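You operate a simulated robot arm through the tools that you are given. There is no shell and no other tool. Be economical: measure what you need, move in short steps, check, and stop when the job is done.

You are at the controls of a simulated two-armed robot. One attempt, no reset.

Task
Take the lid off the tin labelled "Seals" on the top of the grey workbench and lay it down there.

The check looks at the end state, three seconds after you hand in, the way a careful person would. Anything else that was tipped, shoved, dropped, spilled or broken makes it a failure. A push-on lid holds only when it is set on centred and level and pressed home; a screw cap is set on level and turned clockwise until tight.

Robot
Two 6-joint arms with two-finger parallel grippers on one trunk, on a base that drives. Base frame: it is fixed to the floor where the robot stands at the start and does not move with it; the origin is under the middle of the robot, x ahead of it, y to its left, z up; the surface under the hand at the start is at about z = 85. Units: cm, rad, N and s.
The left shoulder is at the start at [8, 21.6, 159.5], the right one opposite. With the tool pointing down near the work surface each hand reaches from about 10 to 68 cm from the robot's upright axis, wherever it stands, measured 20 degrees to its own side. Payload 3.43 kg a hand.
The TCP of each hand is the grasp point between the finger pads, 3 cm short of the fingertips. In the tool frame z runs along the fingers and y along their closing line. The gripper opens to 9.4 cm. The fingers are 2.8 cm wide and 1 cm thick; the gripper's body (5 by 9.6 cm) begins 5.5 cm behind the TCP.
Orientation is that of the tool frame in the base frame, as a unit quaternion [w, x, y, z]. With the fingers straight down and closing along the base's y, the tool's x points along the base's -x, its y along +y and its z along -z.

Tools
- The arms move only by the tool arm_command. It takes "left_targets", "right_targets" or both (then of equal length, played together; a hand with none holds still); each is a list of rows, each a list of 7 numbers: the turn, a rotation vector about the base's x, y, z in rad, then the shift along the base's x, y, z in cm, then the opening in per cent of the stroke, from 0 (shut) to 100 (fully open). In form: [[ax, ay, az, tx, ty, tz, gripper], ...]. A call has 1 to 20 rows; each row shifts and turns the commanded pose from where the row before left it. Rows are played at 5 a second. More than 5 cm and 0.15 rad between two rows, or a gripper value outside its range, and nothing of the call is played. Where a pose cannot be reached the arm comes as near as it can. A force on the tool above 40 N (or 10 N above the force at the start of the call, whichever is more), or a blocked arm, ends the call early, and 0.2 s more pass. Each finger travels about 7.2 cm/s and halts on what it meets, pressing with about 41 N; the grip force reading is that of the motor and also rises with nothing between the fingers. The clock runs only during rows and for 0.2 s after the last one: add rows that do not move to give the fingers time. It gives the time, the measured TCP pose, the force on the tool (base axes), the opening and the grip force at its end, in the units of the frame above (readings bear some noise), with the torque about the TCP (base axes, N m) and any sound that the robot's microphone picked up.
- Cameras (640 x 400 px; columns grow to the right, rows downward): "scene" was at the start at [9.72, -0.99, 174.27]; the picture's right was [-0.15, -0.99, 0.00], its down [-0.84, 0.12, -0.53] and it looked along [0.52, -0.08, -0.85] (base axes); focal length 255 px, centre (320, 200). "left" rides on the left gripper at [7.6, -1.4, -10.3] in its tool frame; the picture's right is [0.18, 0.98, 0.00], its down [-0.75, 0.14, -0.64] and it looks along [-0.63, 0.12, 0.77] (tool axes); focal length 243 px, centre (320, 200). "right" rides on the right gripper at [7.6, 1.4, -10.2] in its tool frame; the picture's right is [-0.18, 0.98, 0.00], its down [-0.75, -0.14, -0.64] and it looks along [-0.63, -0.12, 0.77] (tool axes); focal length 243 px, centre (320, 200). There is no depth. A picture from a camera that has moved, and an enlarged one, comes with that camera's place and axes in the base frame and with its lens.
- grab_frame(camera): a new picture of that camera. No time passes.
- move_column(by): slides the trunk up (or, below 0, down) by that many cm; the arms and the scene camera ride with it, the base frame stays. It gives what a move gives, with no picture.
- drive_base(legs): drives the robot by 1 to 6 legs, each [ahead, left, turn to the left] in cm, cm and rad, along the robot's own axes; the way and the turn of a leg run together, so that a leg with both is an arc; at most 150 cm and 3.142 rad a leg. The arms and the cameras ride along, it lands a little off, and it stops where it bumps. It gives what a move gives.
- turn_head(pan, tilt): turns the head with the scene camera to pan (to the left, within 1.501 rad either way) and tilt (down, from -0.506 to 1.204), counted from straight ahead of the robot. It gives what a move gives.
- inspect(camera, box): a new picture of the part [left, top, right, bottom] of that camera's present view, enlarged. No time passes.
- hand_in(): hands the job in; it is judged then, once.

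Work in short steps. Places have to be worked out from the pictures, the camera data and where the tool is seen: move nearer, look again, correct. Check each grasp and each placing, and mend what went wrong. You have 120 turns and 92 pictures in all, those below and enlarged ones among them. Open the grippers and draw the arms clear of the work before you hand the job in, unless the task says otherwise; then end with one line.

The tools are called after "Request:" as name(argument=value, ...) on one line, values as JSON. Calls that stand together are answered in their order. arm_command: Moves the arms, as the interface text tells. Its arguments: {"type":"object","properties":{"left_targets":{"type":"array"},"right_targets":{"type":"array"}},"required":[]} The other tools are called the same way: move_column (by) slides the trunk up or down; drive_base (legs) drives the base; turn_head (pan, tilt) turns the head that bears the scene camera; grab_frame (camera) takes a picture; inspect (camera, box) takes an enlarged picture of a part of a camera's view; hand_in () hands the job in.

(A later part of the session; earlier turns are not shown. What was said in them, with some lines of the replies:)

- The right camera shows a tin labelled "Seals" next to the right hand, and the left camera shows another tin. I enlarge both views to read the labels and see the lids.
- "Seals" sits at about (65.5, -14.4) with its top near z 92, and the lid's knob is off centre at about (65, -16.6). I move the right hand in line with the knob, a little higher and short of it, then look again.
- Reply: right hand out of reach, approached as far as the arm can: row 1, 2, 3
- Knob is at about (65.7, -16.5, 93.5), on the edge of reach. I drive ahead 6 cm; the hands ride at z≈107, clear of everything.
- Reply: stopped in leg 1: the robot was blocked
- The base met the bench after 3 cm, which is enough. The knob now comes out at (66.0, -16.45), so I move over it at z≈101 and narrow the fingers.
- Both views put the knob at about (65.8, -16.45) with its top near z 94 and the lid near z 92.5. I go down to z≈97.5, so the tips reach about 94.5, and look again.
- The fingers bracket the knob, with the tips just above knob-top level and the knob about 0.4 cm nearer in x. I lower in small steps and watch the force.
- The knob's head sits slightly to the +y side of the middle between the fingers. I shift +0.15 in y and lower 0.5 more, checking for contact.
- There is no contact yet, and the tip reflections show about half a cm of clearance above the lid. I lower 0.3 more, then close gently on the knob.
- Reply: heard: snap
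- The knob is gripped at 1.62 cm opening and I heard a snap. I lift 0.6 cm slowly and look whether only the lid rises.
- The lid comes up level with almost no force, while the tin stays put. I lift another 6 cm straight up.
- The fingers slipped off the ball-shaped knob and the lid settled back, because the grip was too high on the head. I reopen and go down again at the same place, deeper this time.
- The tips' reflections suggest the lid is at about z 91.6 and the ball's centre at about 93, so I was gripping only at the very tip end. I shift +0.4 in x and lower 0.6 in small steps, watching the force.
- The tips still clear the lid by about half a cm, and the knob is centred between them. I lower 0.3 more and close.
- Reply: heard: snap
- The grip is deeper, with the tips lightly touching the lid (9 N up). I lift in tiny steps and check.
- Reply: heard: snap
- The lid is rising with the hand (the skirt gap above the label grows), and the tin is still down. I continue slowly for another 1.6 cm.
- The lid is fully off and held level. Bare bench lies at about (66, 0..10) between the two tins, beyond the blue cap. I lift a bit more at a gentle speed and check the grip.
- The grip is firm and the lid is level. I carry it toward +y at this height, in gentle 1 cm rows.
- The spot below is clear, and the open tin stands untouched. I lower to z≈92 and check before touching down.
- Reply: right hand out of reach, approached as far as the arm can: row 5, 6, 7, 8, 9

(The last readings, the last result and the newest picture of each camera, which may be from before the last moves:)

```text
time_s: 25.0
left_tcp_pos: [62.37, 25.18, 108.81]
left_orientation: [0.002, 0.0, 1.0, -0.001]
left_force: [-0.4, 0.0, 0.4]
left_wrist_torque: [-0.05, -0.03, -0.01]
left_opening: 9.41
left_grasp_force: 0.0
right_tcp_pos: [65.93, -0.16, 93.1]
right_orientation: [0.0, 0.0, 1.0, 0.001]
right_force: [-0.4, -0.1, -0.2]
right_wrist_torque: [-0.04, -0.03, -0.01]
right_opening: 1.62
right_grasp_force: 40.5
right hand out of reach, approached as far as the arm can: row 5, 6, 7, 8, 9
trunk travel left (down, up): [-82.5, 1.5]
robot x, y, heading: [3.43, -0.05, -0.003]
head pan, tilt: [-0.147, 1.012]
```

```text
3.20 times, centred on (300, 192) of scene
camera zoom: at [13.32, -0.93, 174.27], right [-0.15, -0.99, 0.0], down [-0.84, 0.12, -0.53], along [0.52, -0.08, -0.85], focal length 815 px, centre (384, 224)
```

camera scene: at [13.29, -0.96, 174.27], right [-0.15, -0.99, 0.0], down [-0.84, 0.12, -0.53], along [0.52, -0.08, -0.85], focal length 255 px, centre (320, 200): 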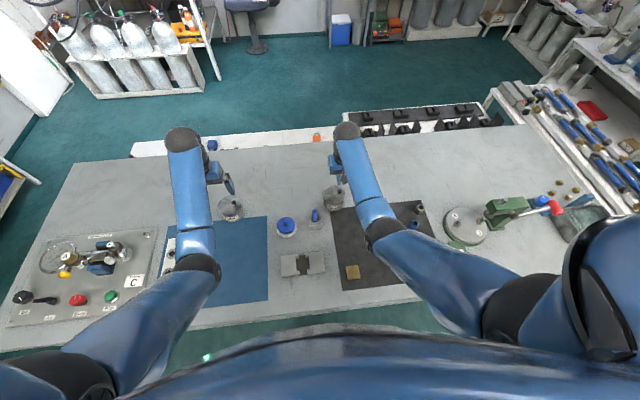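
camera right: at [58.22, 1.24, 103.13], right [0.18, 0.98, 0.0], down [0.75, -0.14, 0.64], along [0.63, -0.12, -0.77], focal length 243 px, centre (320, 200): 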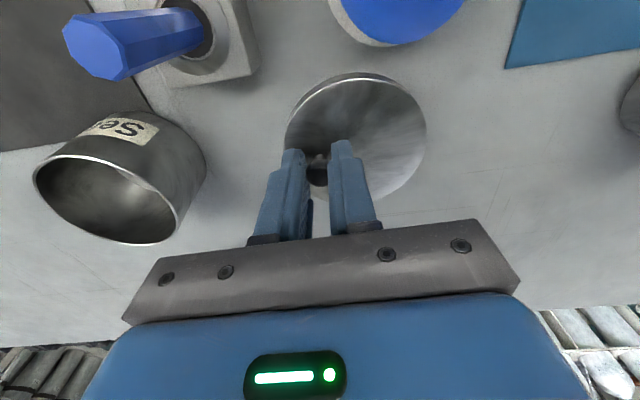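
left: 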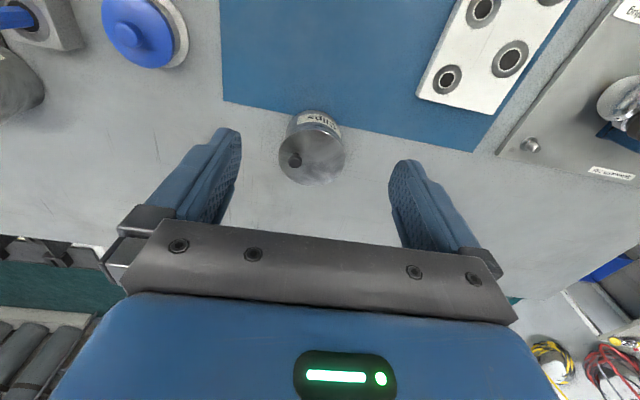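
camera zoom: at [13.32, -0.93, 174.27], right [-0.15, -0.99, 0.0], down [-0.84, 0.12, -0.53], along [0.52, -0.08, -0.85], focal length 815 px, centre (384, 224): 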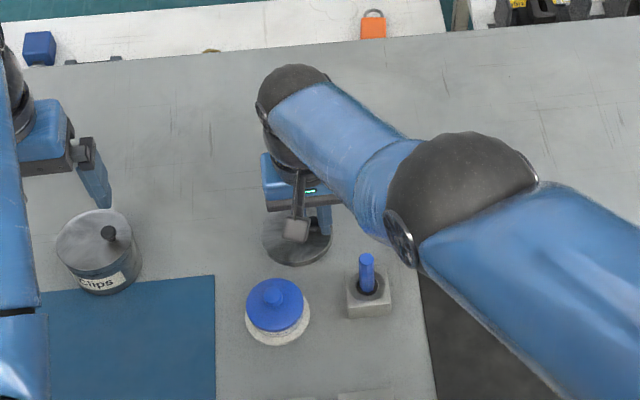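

The hand hit the reach limit going down and drifted back to (65.9, -0.2), still holding the lid clear. I raise it 6 cm with a bit more x, then lower the trunk 6 cm so that the spot is within reach.

Request:
arm_command(right_targets=[[0, 0, 0, 0, 0, 0.5, 0], [0, 0, 0, 0.2, 0, 1, 0], [0, 0, 0, 0.2, 0, 1, 0], [0, 0, 0, 0.2, 0, 1, 0], [0, 0, 0, 0.2, 0, 1, 0], [0, 0, 0, 0.2, 0, 1, 0], [0, 0, 0, 0.2, 0, 0.5, 0], [0, 0, 0, 0, 0, 0, 0]])

Request:
move_column(by=-6)

Request:
grab_frame(camera="right")

Request:
grab_frame(camera="scene")

```text
time_s: 26.8
left_tcp_pos: [62.34, 25.21, 108.94]
left_orientation: [0.002, 0.0, 1.0, -0.001]
left_force: [-0.2, -0.5, 0.4]
left_wrist_torque: [0.01, 0.01, 0.02]
left_opening: 9.4
left_grasp_force: 0.1
right_tcp_pos: [68.4, 0.42, 98.19]
right_orientation: [0.0, 0.001, 1.0, -0.001]
right_force: [0.5, -0.6, -0.3]
right_wrist_torque: [0.0, 0.02, -0.03]
right_opening: 1.62
right_grasp_force: 41.1
right hand out of reach, approached as far as the arm can: row 3, 4, 5, 7
trunk travel left (down, up): [-82.5, 1.5]
robot x, y, heading: [3.74, -0.0, -0.002]
head pan, tilt: [-0.147, 1.012]
```

```text
time_s: 27.8
left_tcp_pos: [62.37, 25.19, 102.99]
left_orientation: [0.002, 0.0, 1.0, -0.001]
left_force: [0.0, -0.6, 0.7]
left_wrist_torque: [-0.02, -0.04, -0.01]
left_opening: 9.38
left_grasp_force: 0.1
right_tcp_pos: [68.37, 0.41, 92.35]
right_orientation: [0.0, 0.0, 1.0, 0.0]
right_force: [-1.2, 0.3, -0.2]
right_wrist_torque: [0.04, 0.0, -0.01]
right_opening: 1.6
right_grasp_force: 41.1
trunk travel left (down, up): [-76.5, 7.5]
robot x, y, heading: [3.4, -0.13, 0.002]
head pan, tilt: [-0.147, 1.012]
```

```text
55 pictures are left
camera right: at [60.77, 1.76, 102.44], right [0.18, 0.98, 0.0], down [0.75, -0.14, 0.64], along [0.63, -0.12, -0.77], focal length 243 px, centre (320, 200)
```

right: 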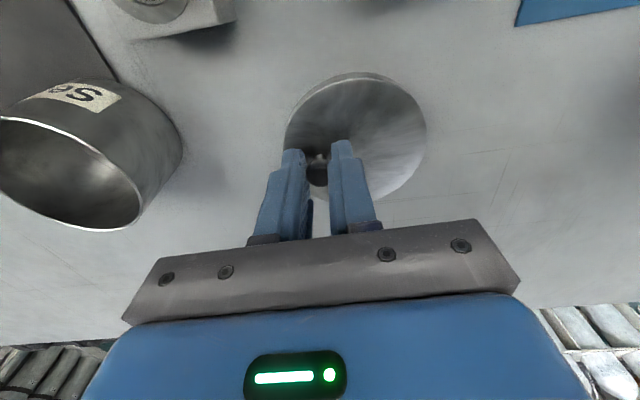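

```text
54 pictures are left
camera scene: at [13.25, -0.96, 168.27], right [-0.15, -0.99, 0.0], down [-0.84, 0.12, -0.53], along [0.52, -0.08, -0.85], focal length 255 px, centre (320, 200)
```

scene: 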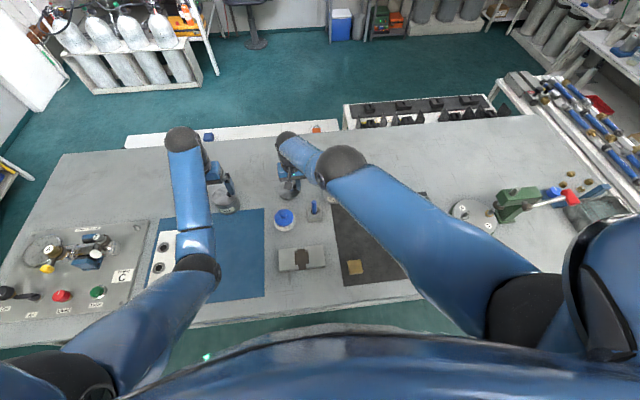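

The hand is at (68.4, 0.4, 92.35) over bare bench, and the lid is level. I lower the trunk 2 cm more, which keeps x and y.

Request:
move_column(by=-2)

Request:
inspect(camera="right", box=[240, 40, 480, 220])

```text
time_s: 28.5
left_tcp_pos: [62.27, 25.21, 100.88]
left_orientation: [0.001, -0.001, 1.0, 0.0]
left_force: [-0.2, -0.5, -1.2]
left_wrist_torque: [-0.01, -0.01, 0.01]
left_opening: 9.42
left_grasp_force: 0.0
right_tcp_pos: [68.46, 0.46, 90.31]
right_orientation: [-0.002, 0.001, 1.0, 0.0]
right_force: [0.5, -0.4, -1.0]
right_wrist_torque: [-0.01, -0.02, 0.02]
right_opening: 1.61
right_grasp_force: 40.6
trunk travel left (down, up): [-74.5, 9.5]
robot x, y, heading: [3.44, 0.15, 0.003]
head pan, tilt: [-0.147, 1.012]
```

```text
2.22 times, centred on (360, 130) of right
camera zoom: at [60.82, 1.77, 100.4], right [0.18, 0.98, 0.0], down [0.75, -0.14, 0.64], along [0.63, -0.12, -0.77], focal length 539 px, centre (231, 356)
```

zoom: 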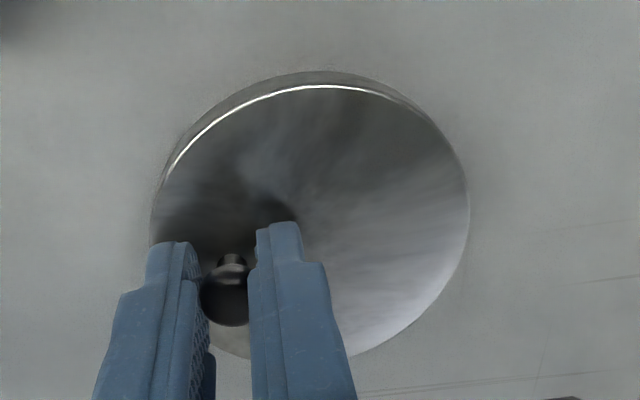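

Next come small arm steps down, watching for the force of touching down.

Request:
arm_command(right_targets=[[0, 0, 0, 0, 0, -0.2, 0], [0, 0, 0, 0, 0, -0.2, 0], [0, 0, 0, 0, 0, -0.2, 0], [0, 0, 0, 0, 0, 0, 0]])

```text
time_s: 29.5
left_tcp_pos: [62.32, 25.11, 100.93]
left_orientation: [0.001, 0.0, 1.0, 0.0]
left_force: [1.2, 0.0, 0.5]
left_wrist_torque: [0.01, 0.03, 0.01]
left_opening: 9.38
left_grasp_force: 0.0
right_tcp_pos: [68.35, 0.48, 89.67]
right_orientation: [-0.001, 0.001, 1.0, -0.002]
right_force: [0.0, 0.0, -0.6]
right_wrist_torque: [0.02, 0.02, 0.0]
right_opening: 1.6
right_grasp_force: 41.2
trunk travel left (down, up): [-74.5, 9.5]
robot x, y, heading: [3.56, 0.08, -0.0]
head pan, tilt: [-0.147, 1.012]
```

No contact yet at z 89.7, so I continue in small steps.

Request:
arm_command(right_targets=[[0, 0, 0, 0, 0, -0.15, 0], [0, 0, 0, 0, 0, -0.15, 0], [0, 0, 0, 0, 0, 0, 0]])

Request:
inspect(camera="right", box=[240, 40, 480, 220])

```text
time_s: 30.3
left_tcp_pos: [62.37, 25.32, 100.92]
left_orientation: [0.002, -0.001, 1.0, 0.0]
left_force: [-1.2, 0.2, 0.4]
left_wrist_torque: [0.0, -0.02, 0.02]
left_opening: 9.41
left_grasp_force: 0.0
right_tcp_pos: [68.34, 0.36, 89.51]
right_orientation: [-0.001, 0.0, 1.0, 0.0]
right_force: [0.7, -0.2, -1.0]
right_wrist_torque: [-0.01, 0.02, -0.04]
right_opening: 1.63
right_grasp_force: 40.8
trunk travel left (down, up): [-74.5, 9.5]
robot x, y, heading: [3.41, -0.13, 0.002]
head pan, tilt: [-0.147, 1.012]
```

```text
2.22 times, centred on (360, 130) of right
camera zoom: at [60.68, 1.73, 99.57], right [0.18, 0.98, 0.0], down [0.75, -0.14, 0.64], along [0.63, -0.12, -0.77], focal length 539 px, centre (231, 356)
```

zoom: 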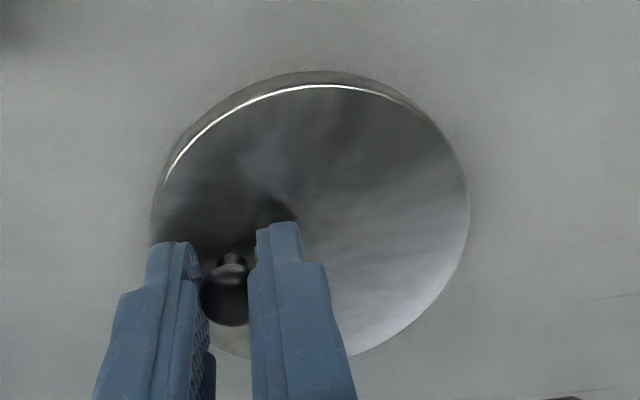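

Still free, so I step down further.

Request:
arm_command(right_targets=[[0, 0, 0, 0, 0, -0.15, 0], [0, 0, 0, 0, 0, -0.15, 0], [0, 0, 0, 0, 0, 0, 0]])

```text
time_s: 31.1
left_tcp_pos: [62.31, 25.13, 101.04]
left_orientation: [0.002, 0.0, 1.0, 0.0]
left_force: [0.3, 0.1, -0.6]
left_wrist_torque: [0.0, -0.04, 0.0]
left_opening: 9.38
left_grasp_force: 0.0
right_tcp_pos: [68.22, 0.35, 89.38]
right_orientation: [-0.001, -0.001, 1.0, 0.0]
right_force: [0.8, -0.2, 0.4]
right_wrist_torque: [0.03, -0.03, -0.03]
right_opening: 1.59
right_grasp_force: 40.7
trunk travel left (down, up): [-74.5, 9.5]
robot x, y, heading: [3.47, 0.24, -0.003]
head pan, tilt: [-0.147, 1.012]
```

Request:
arm_command(right_targets=[[0, 0, 0, 0, 0, -0.15, 0], [0, 0, 0, 0, 0, -0.15, 0], [0, 0, 0, 0, 0, 0, 0]])

Request:
inspect(camera="right", box=[240, 40, 480, 220])

```text
time_s: 31.9
left_tcp_pos: [62.2, 25.17, 101.06]
left_orientation: [0.002, -0.001, 1.0, 0.0]
left_force: [0.3, 0.0, 0.2]
left_wrist_torque: [0.05, 0.0, 0.05]
left_opening: 9.41
left_grasp_force: 0.0
right_tcp_pos: [68.25, 0.3, 89.27]
right_orientation: [0.002, 0.001, 1.0, -0.001]
right_force: [3.9, -0.4, 10.5]
right_wrist_torque: [0.19, -0.65, -0.06]
right_opening: 1.63
right_grasp_force: 41.6
right hand out of reach, approached as far as the arm can: row 1
trunk travel left (down, up): [-74.5, 9.5]
robot x, y, heading: [3.77, 0.29, -0.002]
head pan, tilt: [-0.147, 1.012]
```

```text
2.22 times, centred on (360, 130) of right
camera zoom: at [60.46, 1.65, 99.28], right [0.18, 0.98, 0.0], down [0.75, -0.14, 0.64], along [0.63, -0.12, -0.76], focal length 539 px, centre (231, 356)
```

zoom: 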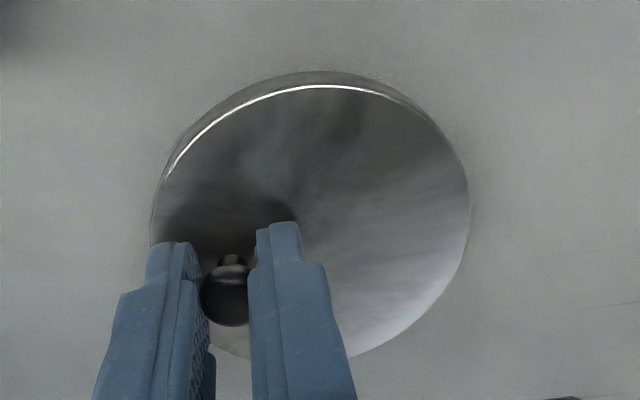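

The lid is down (10 N upward). I open the fingers just enough, then rise straight up.

Request:
arm_command(right_targets=[[0, 0, 0, 0, 0, 0, 20], [0, 0, 0, 0, 0, 0, 34], [0, 0, 0, 0, 0, 0, 36]])

Request:
inspect(camera="right", box=[240, 40, 480, 220])

```text
time_s: 32.7
left_tcp_pos: [62.33, 25.22, 100.86]
left_orientation: [0.002, 0.0, 1.0, 0.0]
left_force: [0.3, 0.0, 0.6]
left_wrist_torque: [0.01, -0.01, 0.02]
left_opening: 9.39
left_grasp_force: 0.1
right_tcp_pos: [68.04, 0.29, 88.89]
right_orientation: [-0.001, 0.001, 1.0, -0.001]
right_force: [0.5, 0.2, -0.1]
right_wrist_torque: [0.02, 0.02, 0.0]
right_opening: 3.39
right_grasp_force: 0.1
trunk travel left (down, up): [-74.5, 9.5]
robot x, y, heading: [3.37, 0.07, 0.002]
head pan, tilt: [-0.147, 1.012]
```

```text
2.22 times, centred on (360, 130) of right
camera zoom: at [60.37, 1.63, 99.09], right [0.18, 0.98, 0.0], down [0.75, -0.14, 0.64], along [0.63, -0.12, -0.77], focal length 539 px, centre (231, 356)
```

zoom: 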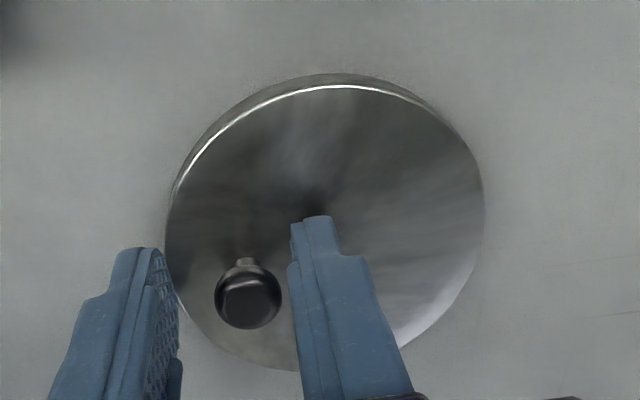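

Released, and the lid lies flat. I raise the trunk 8 cm for a straight lift, then check.

Request:
move_column(by=8)

Request:
grab_frame(camera="right")

Request:
inspect(camera="scene", box=[200, 130, 400, 255])

```text
time_s: 33.9
left_tcp_pos: [62.28, 25.17, 108.9]
left_orientation: [0.002, 0.0, 1.0, 0.0]
left_force: [-0.1, 0.2, 1.2]
left_wrist_torque: [-0.01, -0.02, 0.02]
left_opening: 9.39
left_grasp_force: 0.0
right_tcp_pos: [68.08, 0.3, 97.04]
right_orientation: [0.0, 0.0, 1.0, 0.0]
right_force: [0.7, 0.7, 0.5]
right_wrist_torque: [0.03, 0.01, 0.01]
right_opening: 3.36
right_grasp_force: 0.1
trunk travel left (down, up): [-82.5, 1.5]
robot x, y, heading: [3.72, -0.1, -0.001]
head pan, tilt: [-0.147, 1.012]
```

```text
49 pictures are left
camera right: at [60.43, 1.63, 107.12], right [0.18, 0.98, 0.0], down [0.75, -0.14, 0.64], along [0.63, -0.12, -0.77], focal length 243 px, centre (320, 200)
```

right: 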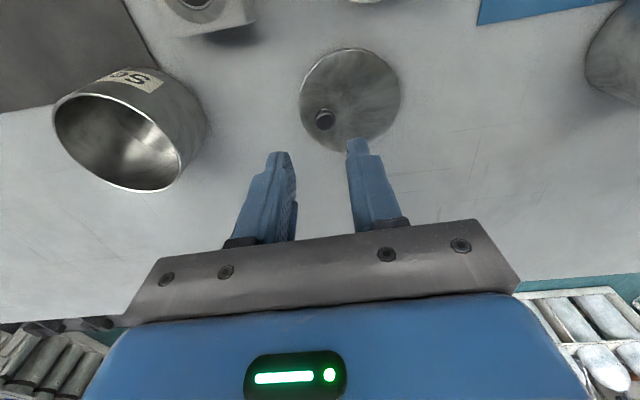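

```text
3.20 times, centred on (300, 192) of scene
camera zoom: at [13.3, -0.95, 174.26], right [-0.15, -0.99, 0.0], down [-0.84, 0.12, -0.53], along [0.52, -0.08, -0.85], focal length 815 px, centre (384, 224)
```

zoom: 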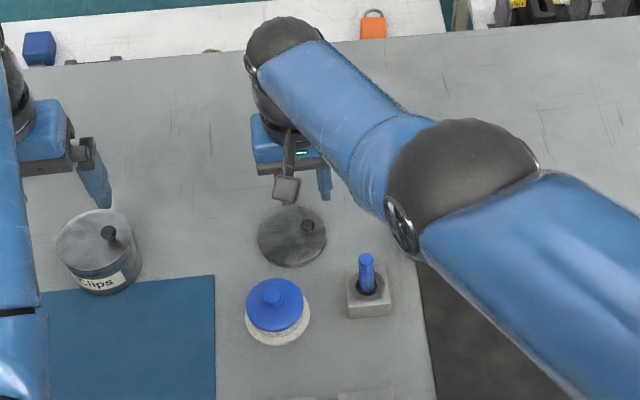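

The lid lies flat on bare bench and the tin is open and upright. I raise the right hand and draw it back to the right, clear over everything.

Request:
arm_command(right_targets=[[0, 0, 0, 0, 0, 2, 50], [0, 0, 0, -0.5, 0, 2, 60], [0, 0, 0, -0.5, -2, 1, 80], [0, 0, 0, -0.5, -3, 0, 100], [0, 0, 0, -0.5, -3, 0, 100], [0, 0, 0, -0.5, -3, 0, 100], [0, 0, 0, -0.5, -3, 0, 100], [0, 0, 0, -0.5, -3, 0, 100], [0, 0, 0, -0.5, -3, 0, 100], [0, 0, 0, -0.5, -3, 0, 100], [0, 0, 0, -1, -3, 0, 100], [0, 0, 0, -1, -3, 0, 100], [0, 0, 0, -1, -1.5, 0, 100], [0, 0, 0, 0, 0, 0, 100]])

Request:
grab_frame(camera="scene")

Request:
inspect(camera="scene", box=[200, 130, 400, 255])

```text
time_s: 36.9
left_tcp_pos: [62.35, 25.34, 109.03]
left_orientation: [0.002, 0.0, 1.0, 0.001]
left_force: [0.5, -0.2, 0.3]
left_wrist_torque: [0.01, -0.01, -0.02]
left_opening: 9.39
left_grasp_force: 0.1
right_tcp_pos: [60.55, -30.1, 102.12]
right_orientation: [0.0, 0.0, 1.0, 0.0]
right_force: [0.2, -1.2, 0.9]
right_wrist_torque: [0.01, -0.01, 0.01]
right_opening: 9.39
right_grasp_force: 0.0
trunk travel left (down, up): [-82.5, 1.5]
robot x, y, heading: [3.71, 0.33, 0.002]
head pan, tilt: [-0.147, 1.012]
```

```text
47 pictures are left
camera scene: at [13.3, -0.92, 174.27], right [-0.15, -0.99, 0.0], down [-0.84, 0.12, -0.53], along [0.52, -0.08, -0.85], focal length 255 px, centre (320, 200)
```

scene: 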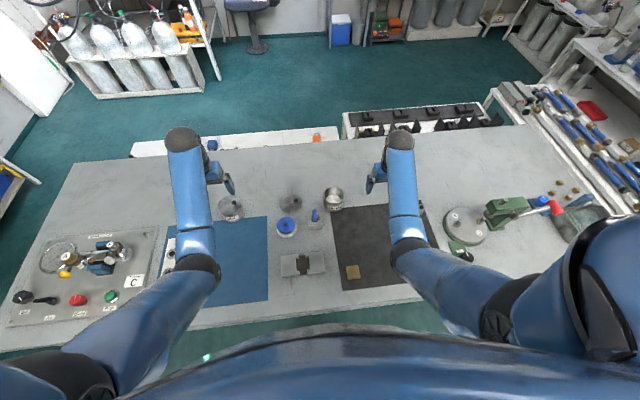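

```text
3.20 times, centred on (300, 192) of scene
camera zoom: at [13.3, -0.92, 174.27], right [-0.15, -0.99, 0.0], down [-0.84, 0.12, -0.53], along [0.52, -0.08, -0.85], focal length 815 px, centre (384, 224)
```

zoom: 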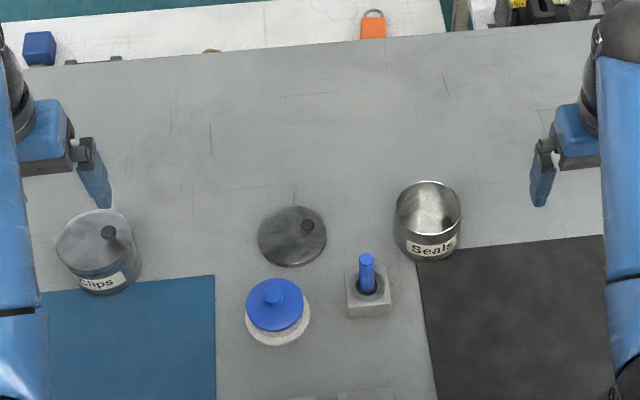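

The "Seals" tin stands open in its place, its lid lies flat on the bench, nothing else has moved, and both hands are open and clear. I hand in.

Request:
hand_in()

```text
The job is handed in.
```

I took the lid off the "Seals" tin and laid it flat on the bare bench top, between the "Seals" and "Clips" tins. The last picture showed the "Seals" tin upright in place and nothing else moved. My first grip slipped, and the lid dropped back onto the tin before the second grip held.
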